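You operate a simulated robot arm through the tools that you are given. There is no shell and no other tool.

Carry out the task below with a simulated robot arm. There is one attempt and no reset: what you move stays moved.

JOB
Warm the grey ring on the white warmer at 30 degrees.
Fine: lay it on the plate and leave it there; when the green lamp lights, switch off and turn the dial back to 20.

It is judged by the outcome, as a careful person would: the job done as asked, and still so three seconds after it is handed in. It fails if anything else is knocked over, pushed out of place, dropped, spilled or broken.

ROBOT AND FRAMES
A 6-joint arm with a two-finger gripper, fixed in place. Base frame: the origin is at the foot of the arm, x ahead of it, y to its left, z up; the work surface is at about z = 80. Units: cm, degrees, N and s.
It reaches about 129.8 cm from its shoulder. Its first joint turns from -149.0 to 149.0 degrees. Payload 1.57 kg.
Tool frame: the origin (TCP) lies between the finger pads and is the grasp point; the fingertips stand 2.1 cm ahead of it; z points along the fingers, y is the line along which they close. The gripper opens to 7 cm. The gripper's body begins 5 cm behind the TCP.
Orientation is told as [roll, pitch, yaw] about the base's x, y, z axes, in that order, counted from this pose: with the fingers straight down and closing along the base's y, the tool's x points along the base's -x, its y along +y and its z along -z.

CONTROLS
- The arm moves only by the tool nudge_tool. Its argument "plan" is a list of rows, each an object (a shift or turn left out is 0, a gripper value left out holds the last) with "dp": the shift along the tool's x, y, z in units of 30 mm (1.0 is 30 mm), a list of three; "rot": the turn, a rotation vector about the tool's x, y, z in units of 6 degrees (1.0 is 6 degrees), a list of three; "hand": the gripper command, from -1 (shut) to 1 (fully open), values between in proportion. In form: [{"dp": [tx, ty, tz], "rot": [rx, ry, rz], "hand": hand}, ...]. A call has 1 to 20 rows; each row shifts and turns the commanded pose from where the row before left it, along the tool's axes as they then stand. A call with a number of a shift or a turn outside -1 to 1 is refused whole. Rows are played at 5 a second. More than 5 cm and 8.6 degrees between two rows, or a gripper value outside its range, and nothing of the call is played. A pose out of reach is approached as far as the arm can. The call stops where the force on the tool passes 40 N (or 10 N more than at its start, if that is more) or the arm is blocked; 0.2 s more then pass. Each finger halts on what it meets, pressing with about 21 N; the grip force reading is that of the motor and also rises with nothing between the fingers. The clock runs only during rows and for 0.2 s after the last one: add rows that do not move to give the fingers time. The reply holds the time, the measured pose of the TCP, the force on the tool along the base axes, the opening and the grip force, in the units named above and with some noise, with the torque about the TCP (base axes, N m) and any sound that the robot's microphone picked up.
- Cameras (640 x 400 px; columns grow to the right, rows downward): "scene" is fixed at [4.49, -65.83, 138.91]; the picture's right is [0.40, -0.91, 0.00], its down [-0.70, -0.31, -0.64] and it looks along [0.58, 0.26, -0.77] (base axes); focal length 235 px, centre (320, 200). "wrist" rides on the gripper at [7.9, 0.4, -8.1] in the tool frame; the picture's right is [-0.05, 1.00, 0.00], its down [-0.67, -0.04, -0.74] and it looks along [-0.74, -0.04, 0.67] (tool axes); focal length 256 px, centre (320, 200). There is no depth. A picture from a camera that has moved, and an enlarged one, comes with that camera's place and axes in the base frame and with its lens. The place of the scene camera against the robot may be out by one fixed shift of up to 1.8 cm in any direction.
- snapshot(camera): a new picture of that camera. No time passes.
- raise_lower(by): slides the trunk up (or, below 0, down) by that many cm; the arm rides with it, the base frame stays. It gives what a move gives, with no picture.
- close_up(camera, box): a new picture of the part [left, top, right, bottom] of that camera's present view, enlarged. No time passes.
- job_done(): hands the job in; it is judged then, once.

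Nothing tells you positions but the pictures and the camera data. Unless the task says otherwise, let go and move clear before handing in.

The tools are called after "Emit:" as a command line: name --argument value ..., lists and objects as JSON in quotes. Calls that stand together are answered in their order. nudge_tool: Moves the arm, as the interface text tells. Its arguments: {"type":"object","properties":{"plan":{"type":"array","items":{"type":"object","properties":{"dp":{"type":"array","items":{"type":"number"}},"rot":{"type":"array","items":{"type":"number"}},"hand":{"type":"number"}}}}},"required":["plan"]} The other tools are called the same way: raise_lower (by) slides the trunk up or down; snapshot (camera) takes a picture; close_up (camera, box) takes an enlarged picture of a part of a camera's view; job_done () hands the job in.

At the start:

```text
clock: 0.0
tcp_pos: [36.9, -56.46, 117.95]
tool_rot: [-0.1, 0.0, 0.0]
wrist_force: [0.5, 0.1, 0.4]
moment: [0.0, -0.04, -0.04]
grip_width: 6.99
grasp_force: 0.1
trunk travel left (down, up): [-86.0, 11.0]
```

scene: 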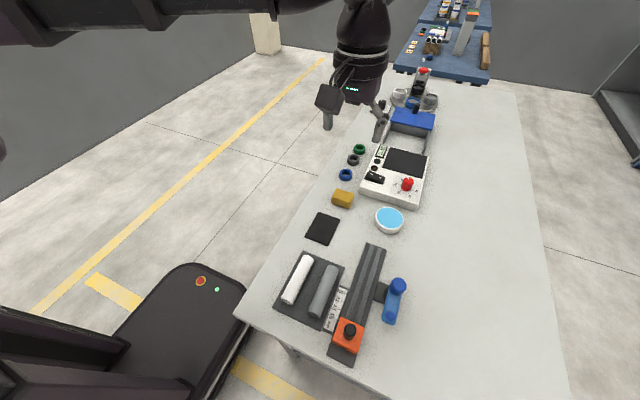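
wrist: 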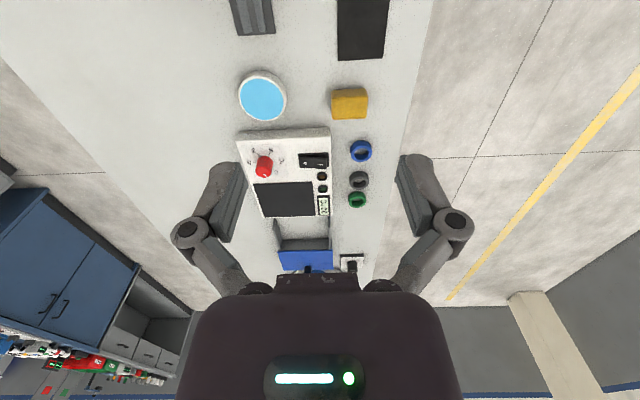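

I see a white warmer with a black plate, a red dial and a switch, and beside it three rings (green, grey, blue). I'll take enlarged views before moving.

Emit:
close_up --camera "scene" --box '[320, 90, 460, 220]'

Emit:
close_up --camera "wrist" --box '[220, 110, 400, 280]'

```text
3.08 times, centred on (390, 155) of scene
camera zoom: at [4.49, -65.83, 138.91], right [0.4, -0.91, 0.0], down [-0.7, -0.31, -0.64], along [0.58, 0.26, -0.77], focal length 722 px, centre (105, 338)
```

zoom: 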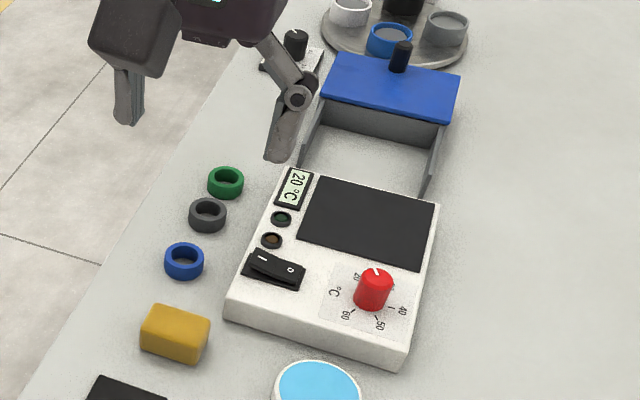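

```text
2.35 times, centred on (310, 195) of wrist
camera zoom: at [28.99, -56.06, 125.88], right [0.05, 1.0, 0.0], down [0.67, -0.04, 0.74], along [0.74, -0.04, -0.67], focal length 602 px, centre (344, 212)
```

zoom: 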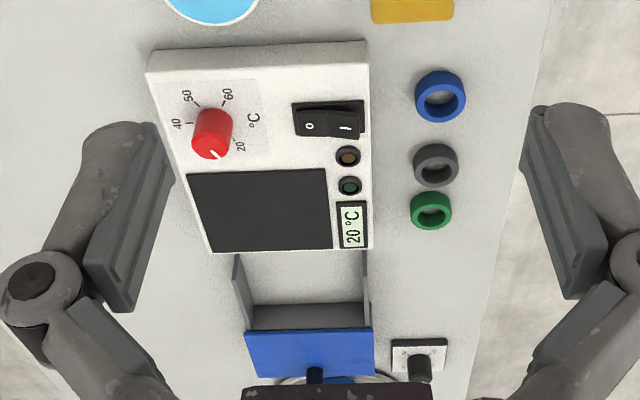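

The grey ring is the middle of the three, near (72, -49). The warmer plate is near (73, -66), and its dial points at 20 with the switch off. I'll move in above that area for a better wrist view.

Emit:
nudge_tool --plan '[{"dp": [-0.93, 0.24, 0.48], "hand": 1}, {"dp": [-0.93, 0.24, 0.48]}, {"dp": [-0.93, 0.24, 0.48]}, {"dp": [-0.93, 0.24, 0.48]}, {"dp": [-0.93, 0.24, 0.48]}, {"dp": [-0.93, 0.24, 0.48]}, {"dp": [-0.93, 0.24, 0.48]}, {"dp": [-0.93, 0.24, 0.48]}, {"dp": [0, 0, 0]}, {"dp": [0, 0, 0]}]'

```text
clock: 2.2
tcp_pos: [59.19, -51.04, 117.81]
tool_rot: [0.0, 0.1, 0.0]
wrist_force: [0.6, -0.2, 0.0]
moment: [0.02, 0.03, -0.02]
grip_width: 6.99
grasp_force: 0.1
out of reach, approached as far as the arm can: row 1, 2, 3, 4, 5, 6, 7, 8
trunk travel left (down, up): [-86.0, 11.0]
```

The arm can't get lower than z ≈ 118 at this trunk height, so I'll lower the trunk and check.

Emit:
raise_lower --by -10

Emit:
snapshot --camera "wrist"

Emit:
snapshot --camera "scene"

```text
clock: 3.5
tcp_pos: [59.16, -51.27, 107.88]
tool_rot: [0.0, -0.1, 0.1]
wrist_force: [-0.1, 0.2, -0.5]
moment: [-0.01, 0.0, 0.01]
grip_width: 7.0
grasp_force: 0.0
trunk travel left (down, up): [-76.0, 21.0]
```

```text
taken
camera wrist: at [51.21, -50.66, 115.89], right [0.05, 1.0, 0.0], down [0.67, -0.04, 0.74], along [0.74, -0.04, -0.67], focal length 256 px, centre (320, 200)
```

wrist: 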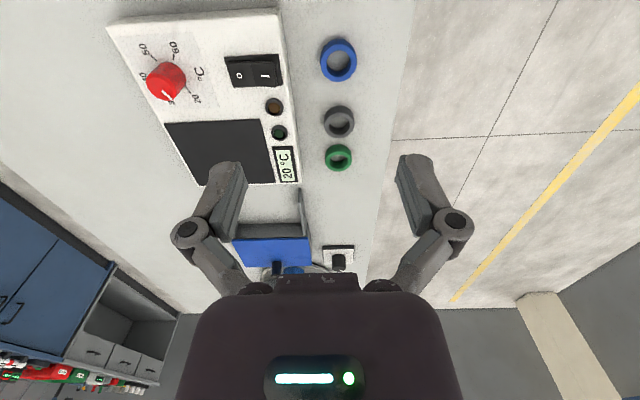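

```text
taken
```

scene: 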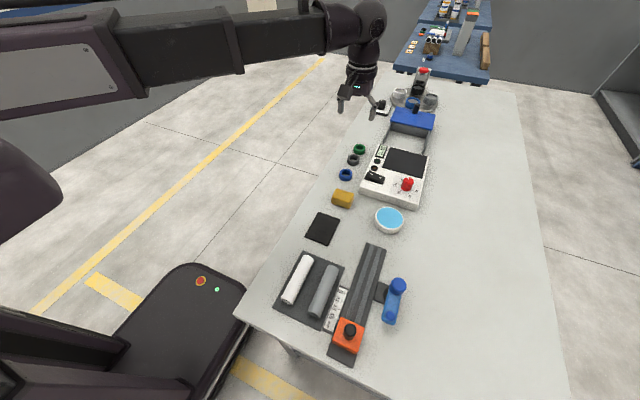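

The lowered trunk brings the hand down with it. The grey ring measures at about (72.1, -48.9) again, so I'll move directly over it.

Emit:
nudge_tool --plan '[{"dp": [-0.86, 0.16, 0], "hand": 1}, {"dp": [-0.86, 0.16, 0]}, {"dp": [-0.86, 0.16, 0]}, {"dp": [-0.86, 0.16, 0]}, {"dp": [-0.86, 0.16, 0]}, {"dp": [0, 0, 0]}, {"dp": [0, 0, 0]}]'

Emit:
snapshot --camera "wrist"

```text
clock: 5.1
tcp_pos: [72.09, -48.64, 107.86]
tool_rot: [0.0, 0.0, -0.1]
wrist_force: [0.1, -0.4, 0.7]
moment: [-0.04, -0.02, 0.0]
grip_width: 6.98
grasp_force: 0.0
trunk travel left (down, up): [-76.0, 21.0]
```

```text
taken
camera wrist: at [64.14, -48.2, 115.87], right [0.05, 1.0, 0.0], down [0.67, -0.04, 0.74], along [0.74, -0.04, -0.67], focal length 256 px, centre (320, 200)
```

wrist: 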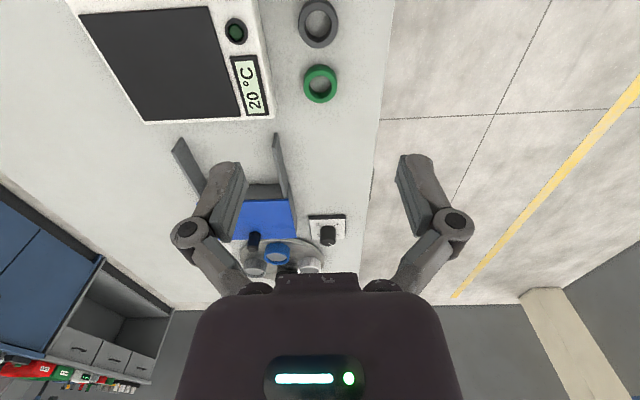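

The grey ring is confirmed at about (72.3, -48.8) and the gripper is over it. I'll lower the trunk to bring the arm's working range down to the table.

Emit:
raise_lower --by -16

Emit:
snapshot --camera "wrist"

Emit:
snapshot --camera "scene"

```text
clock: 7.0
tcp_pos: [72.07, -48.57, 91.95]
tool_rot: [0.1, 0.0, 0.0]
wrist_force: [-0.1, 0.1, 1.1]
moment: [0.02, 0.01, 0.02]
grip_width: 6.99
grasp_force: 0.1
trunk travel left (down, up): [-60.0, 37.0]
```

```text
taken
camera wrist: at [64.12, -48.21, 99.89], right [0.05, 1.0, 0.0], down [0.67, -0.04, 0.74], along [0.74, -0.04, -0.67], focal length 256 px, centre (320, 200)
```

wrist: 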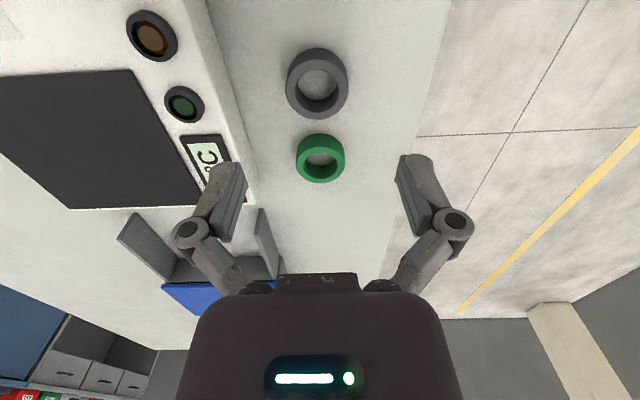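

```text
taken
```

scene: 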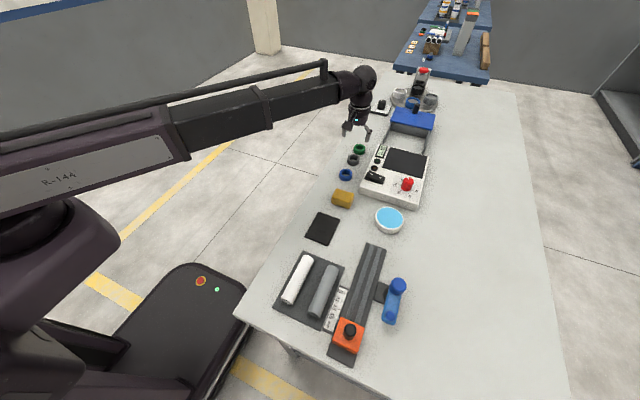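

The ring sits just ahead of the view centre. An enlarged view will let me measure its position and height accurately.

Emit:
close_up --camera "wrist" --box '[240, 20, 400, 200]'

Emit:
close_up --camera "scene" --box '[330, 110, 440, 215]'

```text
2.22 times, centred on (320, 110) of wrist
camera zoom: at [64.12, -48.21, 99.89], right [0.05, 1.0, 0.0], down [0.67, -0.04, 0.74], along [0.74, -0.04, -0.67], focal length 569 px, centre (320, 400)
```

zoom: 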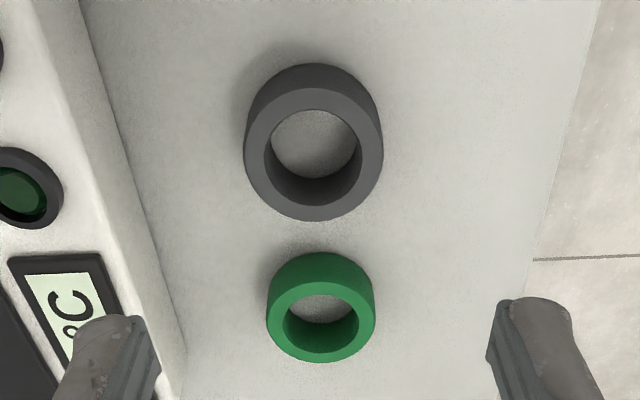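

```text
3.81 times, centred on (385, 162) of scene
camera zoom: at [4.49, -65.83, 138.91], right [0.4, -0.91, 0.0], down [-0.7, -0.31, -0.64], along [0.58, 0.26, -0.77], focal length 894 px, centre (72, 343)
```

zoom: 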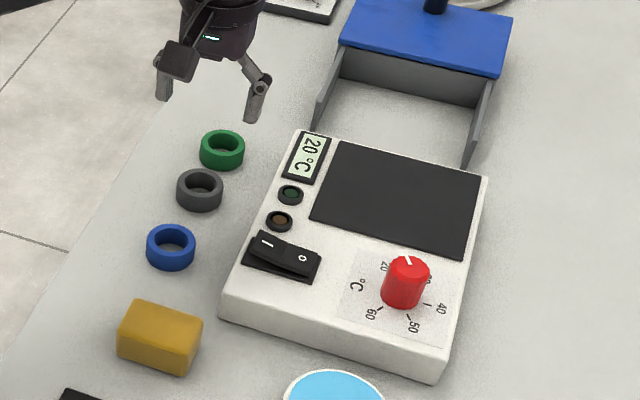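

The ring centre measures (72.4, -48.8), about 4.4 cm across and about 2 cm high. I'll line up over it and descend part-way first to see whether the arm can reach that low.

Emit:
nudge_tool --plan '[{"dp": [-0.1, -0.08, 0], "hand": 1}, {"dp": [0, 0, 0.5]}, {"dp": [0, 0, 0.5]}, {"dp": [0, 0, 0.5]}, {"dp": [0, 0, 0.5]}, {"dp": [0, 0, 0]}]'

Emit:
close_up --camera "wrist" --box '[160, 40, 480, 260]'

```text
clock: 8.4
tcp_pos: [72.38, -48.89, 91.86]
tool_rot: [0.0, -0.1, 0.0]
wrist_force: [-0.8, -0.4, 0.0]
moment: [-0.02, 0.02, -0.01]
grip_width: 7.01
grasp_force: 0.0
out of reach, approached as far as the arm can: row 2, 3, 4, 5
trunk travel left (down, up): [-60.0, 37.0]
```

```text
1.82 times, centred on (320, 150) of wrist
camera zoom: at [64.48, -48.46, 99.88], right [0.05, 1.0, 0.0], down [0.67, -0.04, 0.74], along [0.74, -0.04, -0.67], focal length 465 px, centre (320, 291)
```

zoom: 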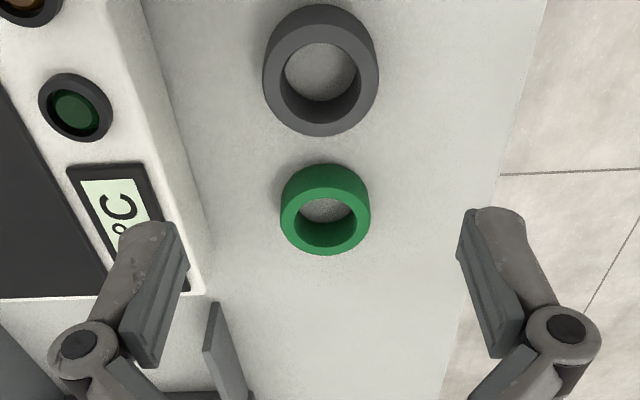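

The ring is centred between the fingers in y, but the arm is at its lower limit again. I'll raise the hand relative to the trunk and then drop the trunk further, so the arm has room to make fine downward moves.

Emit:
nudge_tool --plan '[{"dp": [0, 0, -0.8], "hand": 1}, {"dp": [0, 0, -0.8]}, {"dp": [0, 0, -0.8]}, {"dp": [0, 0, -0.8]}, {"dp": [0, 0, -0.8]}, {"dp": [0, 0, 0]}]'

Emit:
snapshot --camera "scene"

```text
clock: 9.8
tcp_pos: [72.51, -48.96, 91.89]
tool_rot: [-0.1, 0.0, 0.0]
wrist_force: [0.4, 0.5, -0.2]
moment: [0.01, -0.02, -0.01]
grip_width: 7.02
grasp_force: 0.0
out of reach, approached as far as the arm can: row 1, 2, 3, 4, 5
trunk travel left (down, up): [-60.0, 37.0]
```

```text
taken
```

scene: 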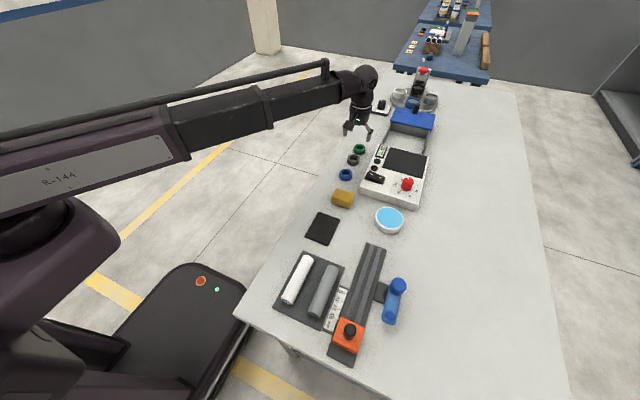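

Vertical motion comes only from the trunk, because the arm itself can't change height. The gripper is centred over the grey ring, so I'll lower the trunk in steps.

Emit:
raise_lower --by -6

Emit:
snapshot --camera "wrist"

Emit:
close_up --camera "scene" --box '[310, 60, 450, 215]'

```text
clock: 10.8
tcp_pos: [72.47, -48.85, 85.8]
tool_rot: [0.1, -0.1, 0.0]
wrist_force: [0.4, 0.2, 0.7]
moment: [0.0, -0.02, 0.02]
grip_width: 7.0
grasp_force: 0.0
trunk travel left (down, up): [-54.0, 43.0]
```

```text
taken
camera wrist: at [64.48, -48.46, 93.89], right [0.05, 1.0, 0.0], down [0.67, -0.04, 0.74], along [0.74, -0.04, -0.67], focal length 256 px, centre (320, 200)
```

wrist: 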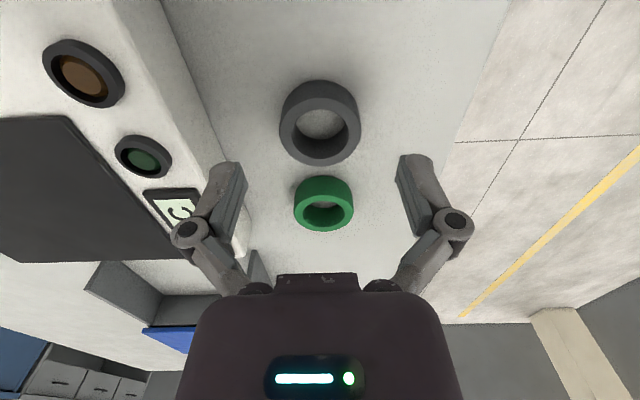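

```text
2.58 times, centred on (380, 138) of scene
camera zoom: at [4.49, -65.83, 138.91], right [0.4, -0.91, 0.0], down [-0.7, -0.31, -0.64], along [0.58, 0.26, -0.77], focal length 606 px, centre (165, 361)
```

zoom: 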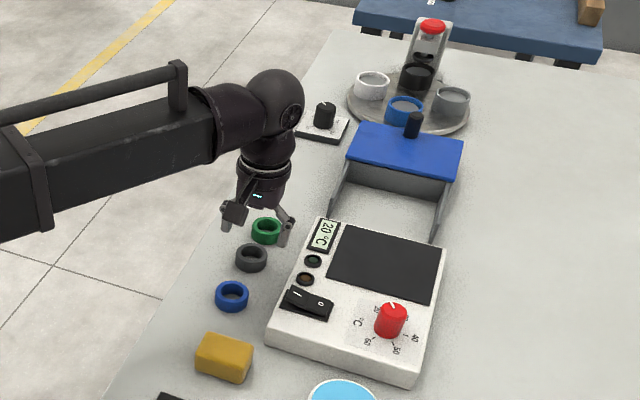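

The ring still looks well centred between the fingers. I'll check its fore-aft alignment in an enlarged view before the last few centimetres.

Emit:
close_up --camera "wrist" --box '[200, 70, 440, 240]'

```text
2.35 times, centred on (320, 155) of wrist
camera zoom: at [64.48, -48.46, 93.89], right [0.05, 1.0, 0.0], down [0.67, -0.04, 0.74], along [0.74, -0.04, -0.67], focal length 602 px, centre (320, 306)
```

zoom: 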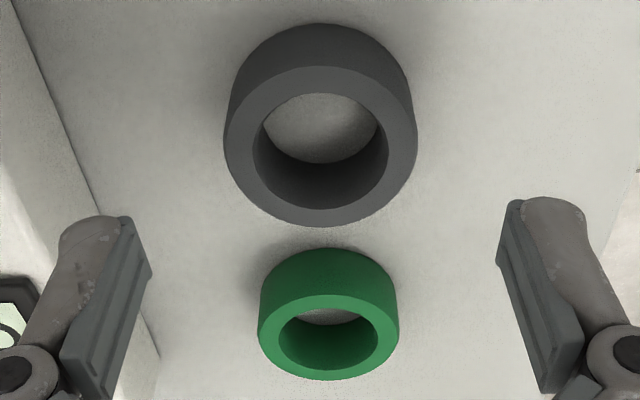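

The ring is centred at (72.4, -48.86), about 4.3 cm across with its top at z ≈ 82.1. The TCP is aligned, so I'll lower 3.1 cm and close on it.

Emit:
raise_lower --by -3.1

Emit:
nudge_tool --plan '[{"dp": [0, 0, 0], "hand": -1}, {"dp": [0, 0, 0], "hand": -1}, {"dp": [0, 0, 0], "hand": -1}, {"dp": [0, 0, 0], "hand": -1}]'

Emit:
snapshot --camera "wrist"

```text
clock: 11.5
tcp_pos: [72.4, -48.8, 82.75]
tool_rot: [0.1, -0.1, 0.0]
wrist_force: [0.0, -0.8, 0.2]
moment: [-0.02, 0.0, 0.0]
grip_width: 6.99
grasp_force: 0.0
trunk travel left (down, up): [-50.9, 46.1]
```

```text
clock: 12.5
tcp_pos: [72.43, -48.82, 82.9]
tool_rot: [-0.1, 0.0, 0.0]
wrist_force: [0.1, 0.1, 6.5]
moment: [0.13, 0.03, 0.01]
grip_width: 4.38
grasp_force: 21.0
trunk travel left (down, up): [-50.9, 46.1]
```

```text
taken
camera wrist: at [64.45, -48.43, 90.83], right [0.05, 1.0, 0.0], down [0.67, -0.04, 0.75], along [0.74, -0.04, -0.67], focal length 256 px, centre (320, 200)
```

wrist: 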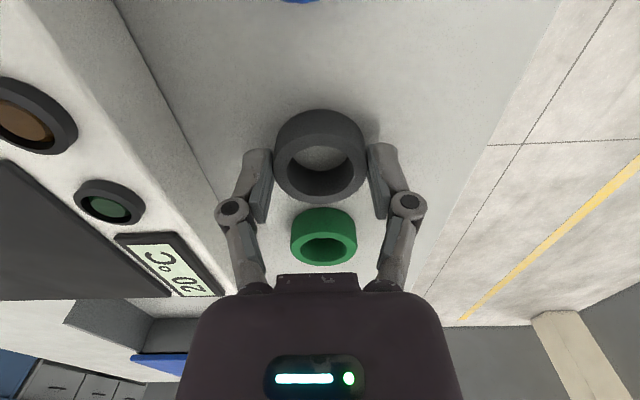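

The ring is gripped, with an opening of 4.38 cm and 21 N of grip force. I'll lift it clear.

Emit:
raise_lower --by 12

Emit:
snapshot --camera "wrist"

Emit:
close_up --camera "scene" --box '[310, 60, 450, 215]'

```text
clock: 14.0
tcp_pos: [72.46, -48.81, 94.85]
tool_rot: [0.1, 0.0, 0.1]
wrist_force: [-0.2, 0.2, -0.9]
moment: [0.01, 0.01, -0.01]
grip_width: 4.43
grasp_force: 20.9
trunk travel left (down, up): [-62.9, 34.1]
```

```text
taken
camera wrist: at [64.49, -48.46, 102.77], right [0.05, 1.0, 0.0], down [0.67, -0.04, 0.74], along [0.74, -0.04, -0.67], focal length 256 px, centre (320, 200)
```

wrist: 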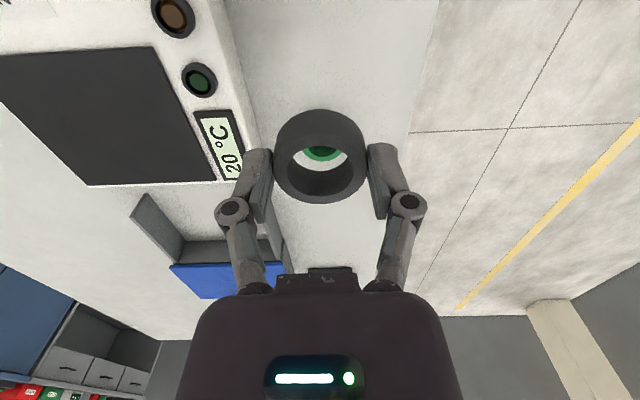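

```text
2.58 times, centred on (380, 138) of scene
camera zoom: at [4.49, -65.83, 138.91], right [0.4, -0.91, 0.0], down [-0.7, -0.31, -0.64], along [0.58, 0.26, -0.77], focal length 606 px, centre (165, 361)
```

zoom: 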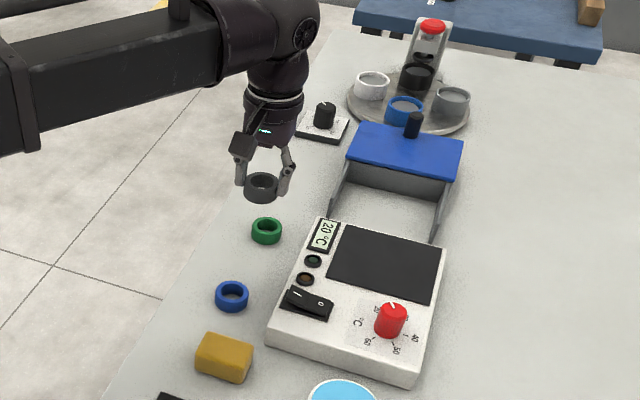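

The ring is held. From two views the black plate spans about x 69–81, y -73 to -59, with its top at z ≈ 84.8. I'll carry the ring over the plate's centre.

Emit:
nudge_tool --plan '[{"dp": [-0.16, -0.82, 0], "hand": -1}, {"dp": [-0.16, -0.82, 0]}, {"dp": [-0.16, -0.82, 0]}, {"dp": [-0.16, -0.82, 0]}, {"dp": [-0.16, -0.82, 0]}, {"dp": [-0.16, -0.82, 0]}, {"dp": [-0.16, -0.82, 0]}, {"dp": [0, 0, 0]}, {"dp": [0, 0, 0]}]'

Emit:
snapshot --camera "wrist"

Emit:
close_up --camera "scene" --box '[310, 60, 450, 215]'

```text
clock: 16.0
tcp_pos: [75.66, -66.19, 94.84]
tool_rot: [0.0, 0.1, 0.0]
wrist_force: [1.1, 0.1, 0.1]
moment: [-0.02, -0.01, 0.0]
grip_width: 4.38
grasp_force: 21.2
trunk travel left (down, up): [-62.9, 34.1]
```

```text
taken
camera wrist: at [67.75, -65.65, 102.78], right [0.05, 1.0, 0.0], down [0.67, -0.04, 0.74], along [0.74, -0.04, -0.67], focal length 256 px, centre (320, 200)
```

wrist: 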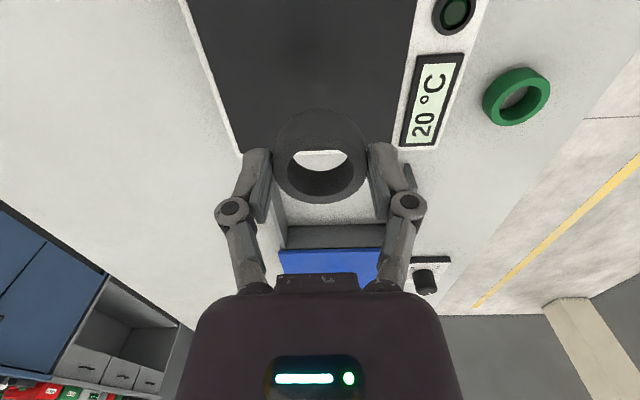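

```text
2.58 times, centred on (380, 138) of scene
camera zoom: at [4.49, -65.83, 138.91], right [0.4, -0.91, 0.0], down [-0.7, -0.31, -0.64], along [0.58, 0.26, -0.77], focal length 606 px, centre (165, 361)
```

zoom: 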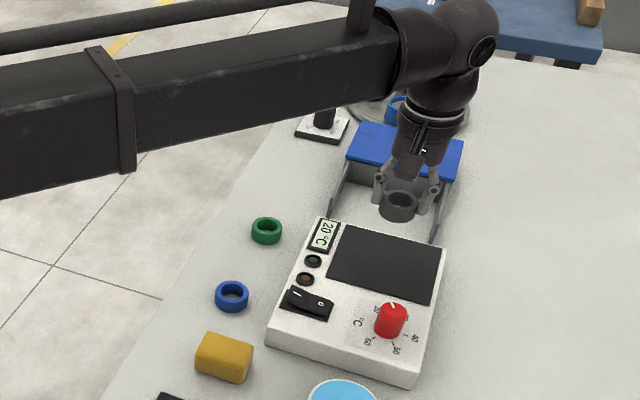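

The ring is over the plate centre, with the TCP at (75.7, -66.2). I'll lower to just above the plate, then creep down to contact.

Emit:
raise_lower --by -6.7

Emit:
snapshot --camera "wrist"

Emit:
close_up --camera "scene" --box '[340, 80, 450, 215]'

```text
clock: 17.1
tcp_pos: [75.72, -66.08, 88.08]
tool_rot: [0.0, 0.0, 0.0]
wrist_force: [0.1, -0.2, -0.9]
moment: [-0.02, 0.0, 0.02]
grip_width: 4.42
grasp_force: 20.9
trunk travel left (down, up): [-56.2, 40.8]
```

```text
taken
camera wrist: at [67.75, -65.64, 96.09], right [0.05, 1.0, 0.0], down [0.67, -0.04, 0.74], along [0.74, -0.04, -0.67], focal length 256 px, centre (320, 200)
```

wrist: 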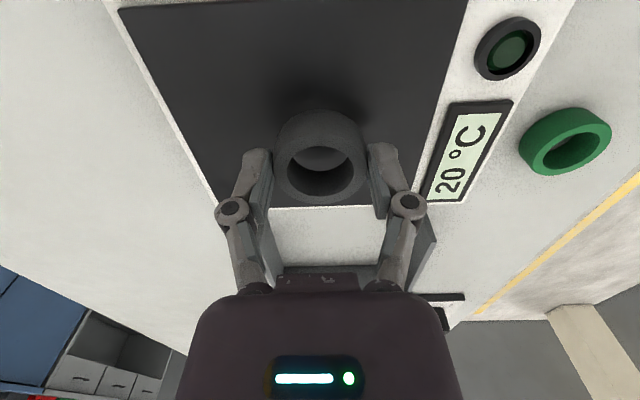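

```text
2.96 times, centred on (395, 148) of scene
camera zoom: at [4.49, -65.83, 138.91], right [0.4, -0.91, 0.0], down [-0.7, -0.31, -0.64], along [0.58, 0.26, -0.77], focal length 696 px, centre (98, 356)
```

zoom: 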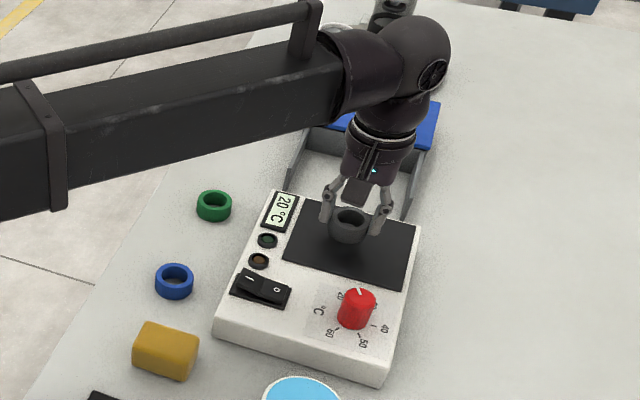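

The ring hangs just above the plate, well inside its edges. I'll creep down and watch the force.

Emit:
raise_lower --by -0.3

```text
clock: 17.6
tcp_pos: [75.68, -66.08, 87.75]
tool_rot: [0.0, 0.1, 0.0]
wrist_force: [0.0, -0.5, 0.5]
moment: [0.01, -0.02, 0.02]
grip_width: 4.38
grasp_force: 21.2
trunk travel left (down, up): [-55.9, 41.1]
```

Emit:
raise_lower --by -0.15

Emit:
close_up --camera "wrist" --box '[220, 60, 420, 220]'

```text
clock: 18.1
tcp_pos: [75.8, -66.15, 87.57]
tool_rot: [0.1, 0.0, 0.0]
wrist_force: [-0.1, -0.7, 0.1]
moment: [-0.05, -0.03, 0.01]
grip_width: 4.41
grasp_force: 20.3
trunk travel left (down, up): [-55.8, 41.2]
```

```text
2.50 times, centred on (320, 140) of wrist
camera zoom: at [67.75, -65.64, 95.63], right [0.05, 1.0, 0.0], down [0.67, -0.04, 0.74], along [0.74, -0.04, -0.67], focal length 640 px, centre (320, 350)
```

zoom: 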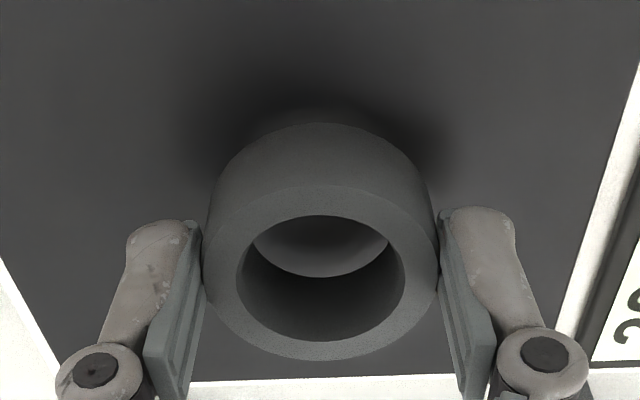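

No contact force yet, so I'll continue in small steps.

Emit:
raise_lower --by -0.15

```text
clock: 18.6
tcp_pos: [75.64, -66.03, 87.64]
tool_rot: [0.1, 0.0, 0.0]
wrist_force: [-0.2, -0.5, -0.3]
moment: [-0.03, 0.02, -0.01]
grip_width: 4.41
grasp_force: 21.5
trunk travel left (down, up): [-55.6, 41.4]
```

Emit:
raise_lower --by -0.15

```text
clock: 19.1
tcp_pos: [75.6, -66.02, 87.41]
tool_rot: [0.0, 0.1, -0.1]
wrist_force: [-0.6, 0.1, -0.8]
moment: [-0.03, -0.01, 0.01]
grip_width: 4.42
grasp_force: 20.9
trunk travel left (down, up): [-55.5, 41.5]
```

Emit:
raise_lower --by -0.15

```text
clock: 19.6
tcp_pos: [75.62, -66.05, 87.22]
tool_rot: [0.0, 0.0, 0.0]
wrist_force: [-0.1, -0.2, -0.6]
moment: [0.01, -0.02, 0.0]
grip_width: 4.4
grasp_force: 20.7
trunk travel left (down, up): [-55.3, 41.7]
```

Emit:
raise_lower --by -0.15

```text
clock: 20.1
tcp_pos: [75.64, -66.13, 87.0]
tool_rot: [0.0, 0.0, 0.0]
wrist_force: [0.5, 0.5, 0.0]
moment: [0.03, 0.0, 0.0]
grip_width: 4.41
grasp_force: 21.6
trunk travel left (down, up): [-55.2, 41.8]
```

Emit:
raise_lower --by -0.15

Emit:
close_up --camera "wrist" --box '[220, 60, 420, 220]'

Emit:
close_up --camera "scene" --box '[370, 120, 430, 180]'

```text
clock: 20.7
tcp_pos: [75.63, -65.93, 86.83]
tool_rot: [0.0, 0.0, 0.0]
wrist_force: [-0.6, -0.3, -0.5]
moment: [0.0, 0.01, 0.01]
grip_width: 4.4
grasp_force: 20.7
trunk travel left (down, up): [-55.0, 42.0]
```

```text
2.50 times, centred on (320, 140) of wrist
camera zoom: at [67.75, -65.64, 94.88], right [0.05, 1.0, 0.0], down [0.67, -0.04, 0.74], along [0.74, -0.04, -0.67], focal length 640 px, centre (320, 350)
```

zoom: 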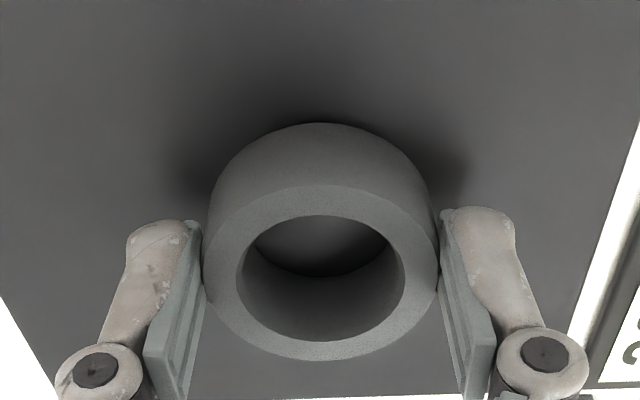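

```text
6.67 times, centred on (400, 150) of scene
camera zoom: at [4.49, -65.83, 138.91], right [0.4, -0.91, 0.0], down [-0.7, -0.31, -0.64], along [0.58, 0.26, -0.77], focal length 1565 px, centre (-213, 533)
```

zoom: 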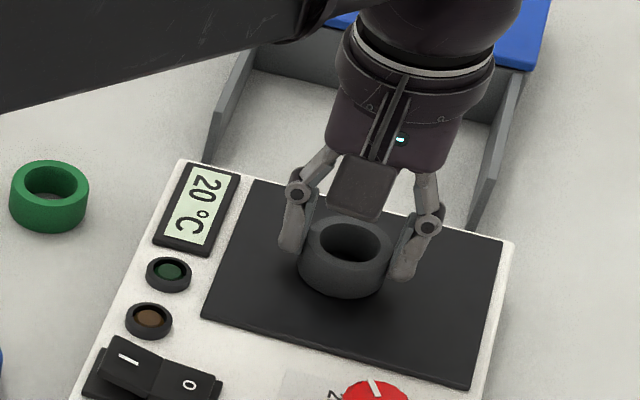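

The contact shadow is tightening but there is still no contact force, so I'll keep creeping down.

Emit:
raise_lower --by -0.15

```text
clock: 21.2
tcp_pos: [75.7, -66.11, 86.88]
tool_rot: [-0.1, 0.0, 0.0]
wrist_force: [4.0, -2.4, 13.2]
moment: [0.03, 0.03, -0.03]
grip_width: 4.4
grasp_force: 20.6
trunk travel left (down, up): [-54.9, 42.1]
```

The ring has met the plate (13 N upward at TCP z ≈ 86.8). I'll open the fingers to release it.

Emit:
nudge_tool --plan '[{"dp": [0, 0, 0], "hand": -0.2}, {"dp": [0, 0, 0], "hand": 0.4}, {"dp": [0, 0, 0], "hand": 1}, {"dp": [0, 0, 0], "hand": 1}, {"dp": [0, 0, 0], "hand": 1}]'

Emit:
snapshot --camera "wrist"

```text
clock: 22.4
tcp_pos: [75.8, -66.0, 86.78]
tool_rot: [0.0, 0.0, 0.0]
wrist_force: [-0.5, 0.1, 0.4]
moment: [-0.02, 0.01, -0.02]
grip_width: 6.99
grasp_force: 0.0
trunk travel left (down, up): [-54.9, 42.1]
```

```text
taken
camera wrist: at [67.75, -65.64, 94.73], right [0.05, 1.0, 0.0], down [0.67, -0.04, 0.74], along [0.74, -0.04, -0.67], focal length 256 px, centre (320, 200)
```

wrist: 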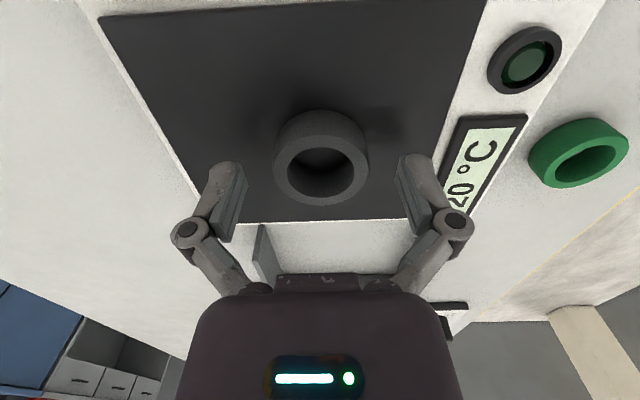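

The ring is resting on the plate and the fingers are clear. I'll raise straight up and back off so the wrist camera can see the dial and switch.

Emit:
raise_lower --by 12

Emit:
nudge_tool --plan '[{"dp": [0.9, 0, 0], "hand": 1}, {"dp": [0.9, 0, 0]}, {"dp": [0.9, 0, 0]}, {"dp": [0.9, 0, 0]}, {"dp": [0.9, 0, 0]}, {"dp": [0.9, 0, 0]}, {"dp": [0, 0, 0]}, {"dp": [0, 0, 0]}]'

Emit:
snapshot --camera "wrist"

Emit:
close_up --camera "wrist" --box '[200, 0, 440, 150]'

```text
clock: 23.9
tcp_pos: [75.76, -66.04, 98.74]
tool_rot: [0.0, 0.0, 0.0]
wrist_force: [0.3, 0.0, 0.1]
moment: [0.02, 0.01, 0.04]
grip_width: 6.98
grasp_force: 0.0
trunk travel left (down, up): [-66.9, 30.1]
```

```text
clock: 25.7
tcp_pos: [59.48, -65.91, 98.72]
tool_rot: [0.1, -0.1, 0.0]
wrist_force: [-0.5, 0.2, 0.5]
moment: [0.0, -0.01, 0.05]
grip_width: 7.0
grasp_force: 0.0
trunk travel left (down, up): [-66.9, 30.1]
```

```text
taken
camera wrist: at [51.46, -65.53, 106.73], right [0.05, 1.0, 0.0], down [0.67, -0.04, 0.74], along [0.74, -0.04, -0.67], focal length 256 px, centre (320, 200)
```

wrist: 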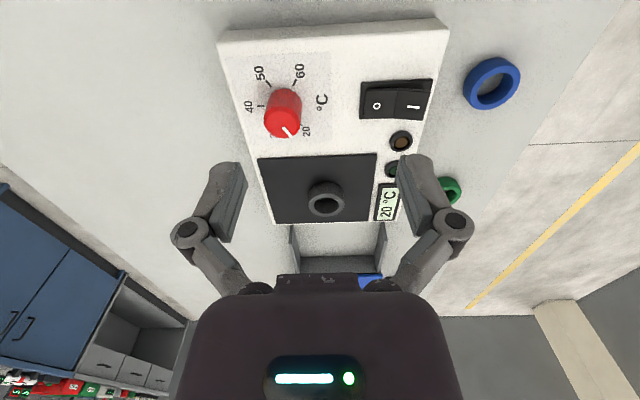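

```text
2.67 times, centred on (320, 75) of wrist
camera zoom: at [51.46, -65.53, 106.73], right [0.05, 1.0, 0.0], down [0.67, -0.04, 0.74], along [0.74, -0.04, -0.67], focal length 683 px, centre (320, 533)
```

zoom: 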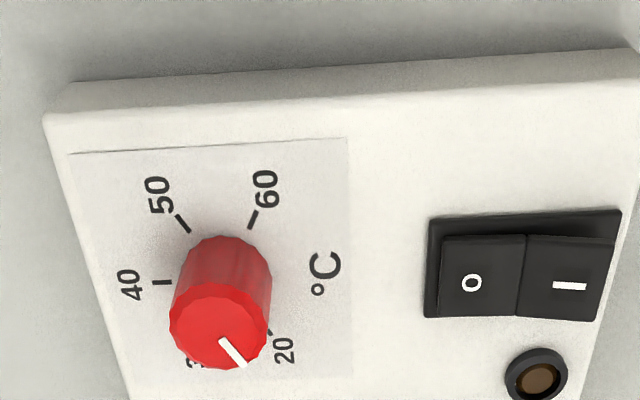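

The dial centre works out at (63.1, -69.4) with its top at z ≈ 87. The marks are 60° apart, 20 is where the pointer sits now, and 30 is 60° clockwise seen from above. The switch is at about x 63, with its "I" end at y ≈ -57.6 and "O" end at y ≈ -61. I'll line up over the dial.

Emit:
nudge_tool --plan '[{"dp": [-0.61, -0.58, 0], "hand": 1}, {"dp": [-0.61, -0.58, 0]}, {"dp": [0, 0, 0]}, {"dp": [0, 0, 0]}]'

Emit:
snapshot --camera "wrist"

```text
clock: 26.7
tcp_pos: [62.96, -69.48, 98.91]
tool_rot: [0.1, 0.0, 0.0]
wrist_force: [0.6, 0.4, 0.8]
moment: [0.0, 0.01, -0.01]
grip_width: 7.02
grasp_force: 0.0
trunk travel left (down, up): [-66.9, 30.1]
```

```text
taken
camera wrist: at [55.03, -69.12, 106.73], right [0.05, 1.0, 0.0], down [0.67, -0.04, 0.74], along [0.74, -0.04, -0.67], focal length 256 px, centre (320, 200)
```

wrist: 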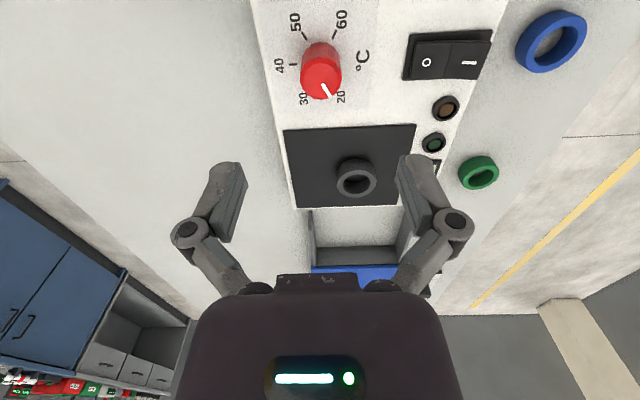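

The dial is directly under the gripper, matching the estimate. I'll lower most of the way and check alignment.

Emit:
raise_lower --by -8.5

Emit:
snapshot --camera "wrist"

Emit:
close_up --camera "wrist" --box '[220, 60, 460, 220]'

Emit:
close_up --camera "scene" --box '[350, 100, 450, 215]'

```text
clock: 27.9
tcp_pos: [63.01, -69.61, 90.37]
tool_rot: [0.0, 0.0, 0.1]
wrist_force: [-0.1, -0.3, -1.6]
moment: [-0.01, -0.02, 0.0]
grip_width: 7.0
grasp_force: 0.0
trunk travel left (down, up): [-58.4, 38.6]
```

```text
taken
camera wrist: at [55.01, -69.12, 98.24], right [0.05, 1.0, 0.0], down [0.67, -0.04, 0.74], along [0.74, -0.04, -0.67], focal length 256 px, centre (320, 200)
```

wrist: 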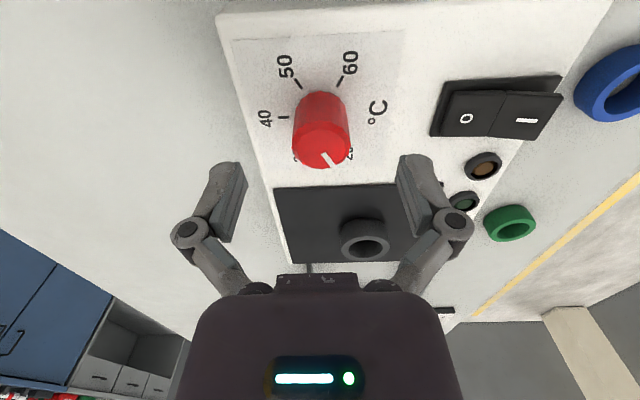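

```text
2.50 times, centred on (340, 140) of wrist
camera zoom: at [55.01, -69.12, 98.24], right [0.05, 1.0, 0.0], down [0.67, -0.04, 0.74], along [0.74, -0.04, -0.67], focal length 640 px, centre (270, 350)
```

zoom: 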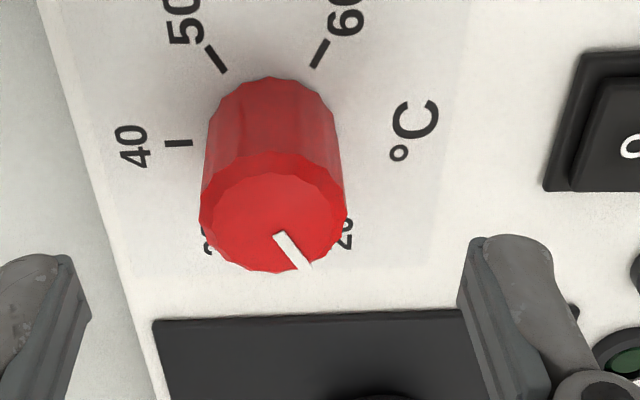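

```text
3.48 times, centred on (400, 158) of scene
camera zoom: at [4.49, -65.83, 138.91], right [0.4, -0.91, 0.0], down [-0.7, -0.31, -0.64], along [0.58, 0.26, -0.77], focal length 816 px, centre (42, 348)
```

zoom: 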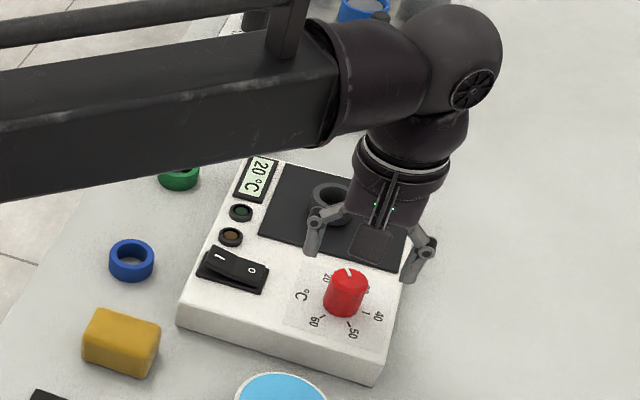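

The dial centre refines to about (63.2, -69.5) and the pointer is at 20. I'll make a small forward correction, lower to grip height and close on the knob.

Emit:
nudge_tool --plan '[{"dp": [-0.06, 0.02, 0], "hand": 1}, {"dp": [0, 0, 0]}]'

Emit:
raise_lower --by -3.3

Emit:
nudge_tool --plan '[{"dp": [0, 0, 0], "hand": -1}, {"dp": [0, 0, 0], "hand": -1}, {"dp": [0, 0, 0], "hand": -1}, {"dp": [0, 0, 0], "hand": -1}, {"dp": [0, 0, 0], "hand": -1}]'

Emit:
snapshot --camera "wrist"

```text
clock: 28.5
tcp_pos: [63.15, -69.49, 90.26]
tool_rot: [0.1, 0.0, 0.0]
wrist_force: [0.8, 0.3, 0.5]
moment: [0.0, -0.02, 0.01]
grip_width: 6.99
grasp_force: 0.0
trunk travel left (down, up): [-58.4, 38.6]
```

```text
clock: 29.3
tcp_pos: [63.1, -69.42, 86.95]
tool_rot: [-0.1, -0.1, 0.0]
wrist_force: [-0.2, -0.3, -0.4]
moment: [-0.03, -0.01, -0.03]
grip_width: 7.03
grasp_force: 0.1
trunk travel left (down, up): [-55.1, 41.9]
```

```text
clock: 30.5
tcp_pos: [63.11, -69.44, 87.14]
tool_rot: [-0.1, 0.0, 0.0]
wrist_force: [5.3, -9.3, 12.6]
moment: [-0.21, 0.1, -0.05]
grip_width: 3.18
grasp_force: 32.3
trunk travel left (down, up): [-55.1, 41.9]
```

```text
taken
camera wrist: at [55.15, -69.07, 94.99], right [0.05, 1.0, 0.0], down [0.67, -0.03, 0.75], along [0.74, -0.04, -0.67], focal length 256 px, centre (320, 200)
```

wrist: 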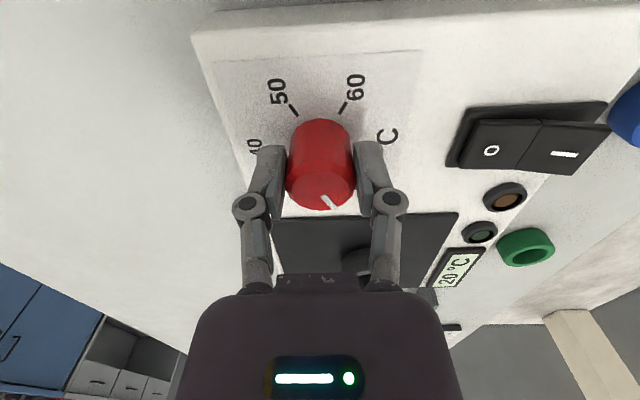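

The grip is on the knob, but there's a 12 N upward force. The tips seem to extend down as they close and are likely touching the panel. I'll open, raise a little and grip again.

Emit:
nudge_tool --plan '[{"dp": [0, 0, 0], "hand": 0.4}, {"dp": [0, 0, 0], "hand": 0.4}, {"dp": [0, 0, 0], "hand": 0.4}]'

Emit:
raise_lower --by 0.5

Emit:
nudge_tool --plan '[{"dp": [0, 0, 0], "hand": -1}, {"dp": [0, 0, 0], "hand": -1}, {"dp": [0, 0, 0], "hand": -1}, {"dp": [0, 0, 0], "hand": -1}, {"dp": [0, 0, 0], "hand": -1}]'

Emit:
close_up --camera "wrist" --box '[220, 60, 460, 220]'

```text
clock: 31.3
tcp_pos: [63.2, -69.47, 86.93]
tool_rot: [0.1, 0.0, 0.0]
wrist_force: [1.0, 0.3, -0.5]
moment: [0.0, 0.02, 0.01]
grip_width: 4.9
grasp_force: 0.0
trunk travel left (down, up): [-55.1, 41.9]
```

```text
clock: 31.8
tcp_pos: [63.13, -69.47, 87.49]
tool_rot: [0.0, 0.0, 0.0]
wrist_force: [-0.2, -0.1, -0.2]
moment: [0.0, 0.01, 0.05]
grip_width: 4.89
grasp_force: 0.1
trunk travel left (down, up): [-55.6, 41.4]
```

```text
clock: 33.0
tcp_pos: [63.17, -69.43, 87.47]
tool_rot: [0.0, 0.0, 0.0]
wrist_force: [3.0, -8.3, 6.8]
moment: [-0.18, 0.05, -0.01]
grip_width: 3.19
grasp_force: 32.3
trunk travel left (down, up): [-55.6, 41.4]
```

```text
2.50 times, centred on (340, 140) of wrist
camera zoom: at [55.16, -69.08, 95.45], right [0.05, 1.0, 0.0], down [0.67, -0.04, 0.75], along [0.74, -0.04, -0.67], focal length 640 px, centre (270, 350)
```

zoom: 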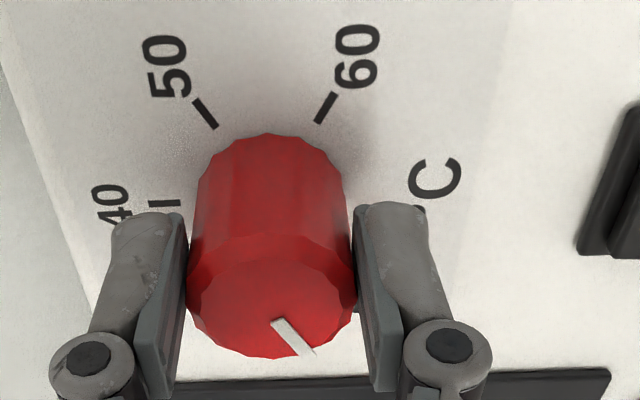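

The grip is firm at 3.19 cm. I'll turn the dial clockwise in two stages, first 30°, then check.

Emit:
nudge_tool --plan '[{"dp": [0, -0.02, 0], "rot": [0, 0, 0.5], "hand": -1}, {"rot": [0, 0, 0.75], "hand": -1}, {"rot": [0, 0, 0.75], "hand": -1}, {"rot": [0, 0, 0.75], "hand": -1}, {"rot": [0, 0, 0.75], "hand": -1}, {"rot": [0, 0, 0.75], "hand": -1}, {"rot": [0, 0, 0.75], "hand": -1}, {"dp": [0, 0, 0], "hand": -1}, {"dp": [0, 0, 0], "hand": -1}]'

Emit:
snapshot --camera "wrist"

Emit:
close_up --camera "scene" --box '[360, 130, 450, 215]'

```text
clock: 35.0
tcp_pos: [63.18, -69.41, 87.55]
tool_rot: [0.0, 0.1, -30.0]
wrist_force: [0.0, 24.0, -8.9]
moment: [0.13, -0.54, 0.08]
grip_width: 3.18
grasp_force: 32.1
trunk travel left (down, up): [-55.6, 41.4]
```

```text
taken
camera wrist: at [56.5, -65.01, 95.47], right [0.55, 0.84, 0.0], down [0.56, -0.36, 0.74], along [0.62, -0.4, -0.67], focal length 256 px, centre (320, 200)
```

wrist: 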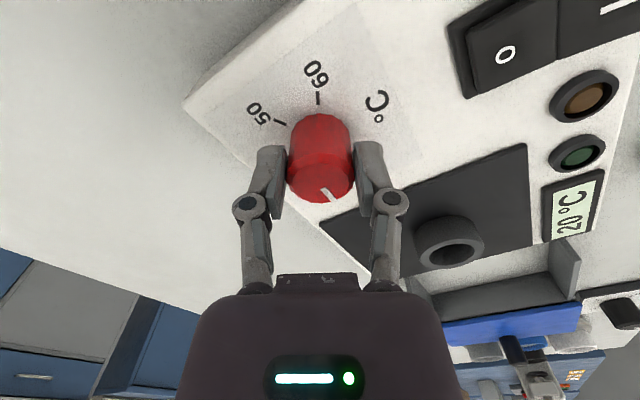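

```text
4.71 times, centred on (405, 172) of scene
camera zoom: at [4.49, -65.83, 138.91], right [0.4, -0.91, 0.0], down [-0.7, -0.31, -0.64], along [0.58, 0.26, -0.77], focal length 1105 px, centre (-80, 329)
```

zoom: 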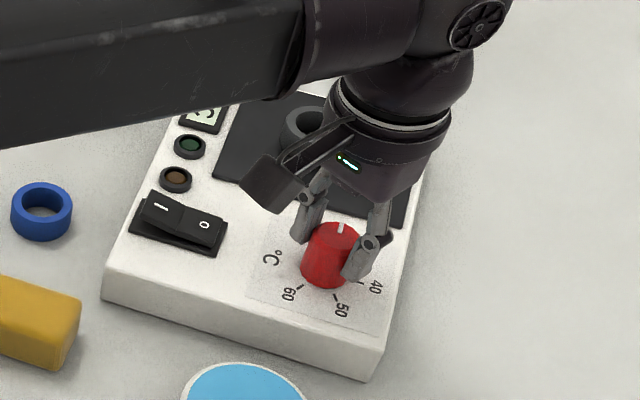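

The knob is turning with the gripper, but there's a 24 N sideways load from a slight off-centre grip. I'll shift a touch to +y to relieve it before continuing.

Emit:
nudge_tool --plan '[{"dp": [0.012, 0.022, 0], "hand": -1}, {"dp": [0, 0, 0], "hand": -1}]'

```text
clock: 35.6
tcp_pos: [63.18, -69.27, 87.54]
tool_rot: [-0.1, 0.2, -30.0]
wrist_force: [-3.9, 27.6, -13.7]
moment: [0.17, -0.19, 0.08]
grip_width: 3.18
grasp_force: 31.6
trunk travel left (down, up): [-55.6, 41.4]
```

The load didn't ease, so I'll release the knob, check where it stands and re-grip from this angle.

Emit:
nudge_tool --plan '[{"dp": [0, 0, 0], "hand": 0.2}, {"dp": [0, 0, 0], "hand": 0.2}, {"dp": [0, 0, 0], "hand": 0.2}]'

Emit:
close_up --camera "wrist" --box '[200, 60, 440, 220]'

Emit:
close_up --camera "scene" --box '[380, 160, 430, 210]'

```text
clock: 36.4
tcp_pos: [63.16, -69.58, 87.42]
tool_rot: [0.0, 0.0, -30.0]
wrist_force: [0.2, 0.8, 0.8]
moment: [0.0, -0.02, 0.01]
grip_width: 4.21
grasp_force: 0.0
trunk travel left (down, up): [-55.6, 41.4]
```

```text
2.50 times, centred on (320, 140) of wrist
camera zoom: at [56.49, -65.22, 95.43], right [0.55, 0.84, 0.0], down [0.56, -0.36, 0.75], along [0.62, -0.41, -0.67], focal length 640 px, centre (320, 350)
```

zoom: 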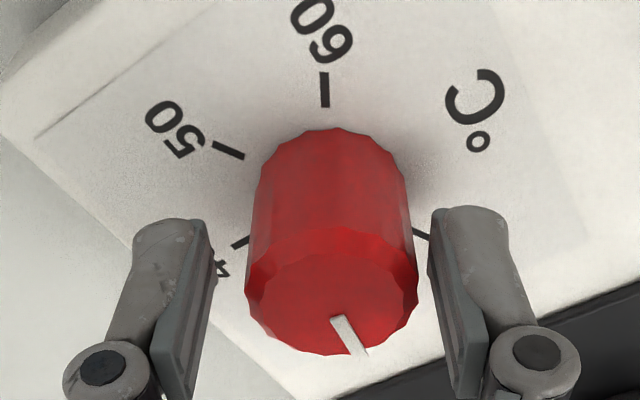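

```text
8.00 times, centred on (405, 185) of scene
camera zoom: at [4.49, -65.83, 138.91], right [0.4, -0.91, 0.0], down [-0.7, -0.31, -0.64], along [0.58, 0.26, -0.77], focal length 1878 px, centre (-360, 320)
```

zoom: 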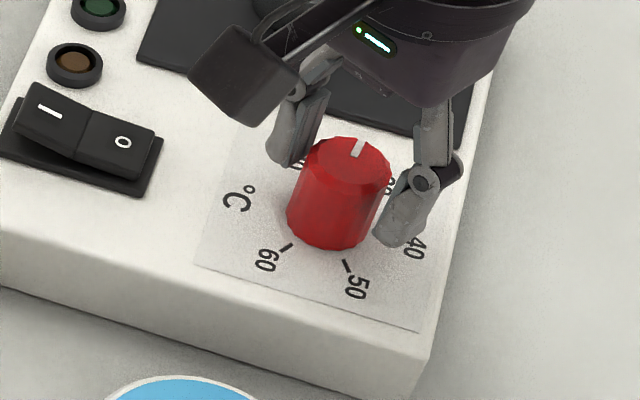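

Free of load, the knob centre reads (63.1, -69.37), so the tool was about 0.15 cm off. I'll correct that, re-grip and check the force.

Emit:
nudge_tool --plan '[{"dp": [0.034, 0.04, 0], "hand": 0.2}, {"dp": [0, 0, 0], "hand": 0.2}, {"dp": [0, 0, 0], "hand": -1}, {"dp": [0, 0, 0], "hand": -1}, {"dp": [0, 0, 0], "hand": -1}, {"dp": [0, 0, 0], "hand": -1}]'

Emit:
close_up --camera "wrist" --box '[200, 60, 440, 220]'

```text
clock: 37.8
tcp_pos: [63.08, -69.18, 87.45]
tool_rot: [-0.1, 0.1, -30.1]
wrist_force: [3.1, 2.6, 3.3]
moment: [0.11, -0.08, 0.02]
grip_width: 3.16
grasp_force: 31.9
trunk travel left (down, up): [-55.6, 41.4]
```

```text
2.50 times, centred on (320, 140) of wrist
camera zoom: at [56.51, -65.0, 95.45], right [0.55, 0.84, 0.0], down [0.56, -0.36, 0.75], along [0.62, -0.41, -0.67], focal length 640 px, centre (320, 350)
```

zoom: 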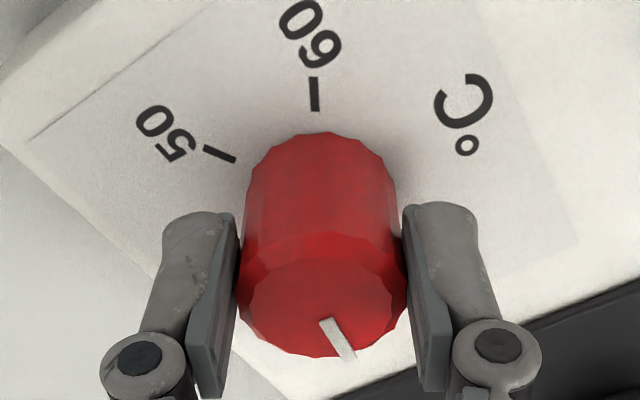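

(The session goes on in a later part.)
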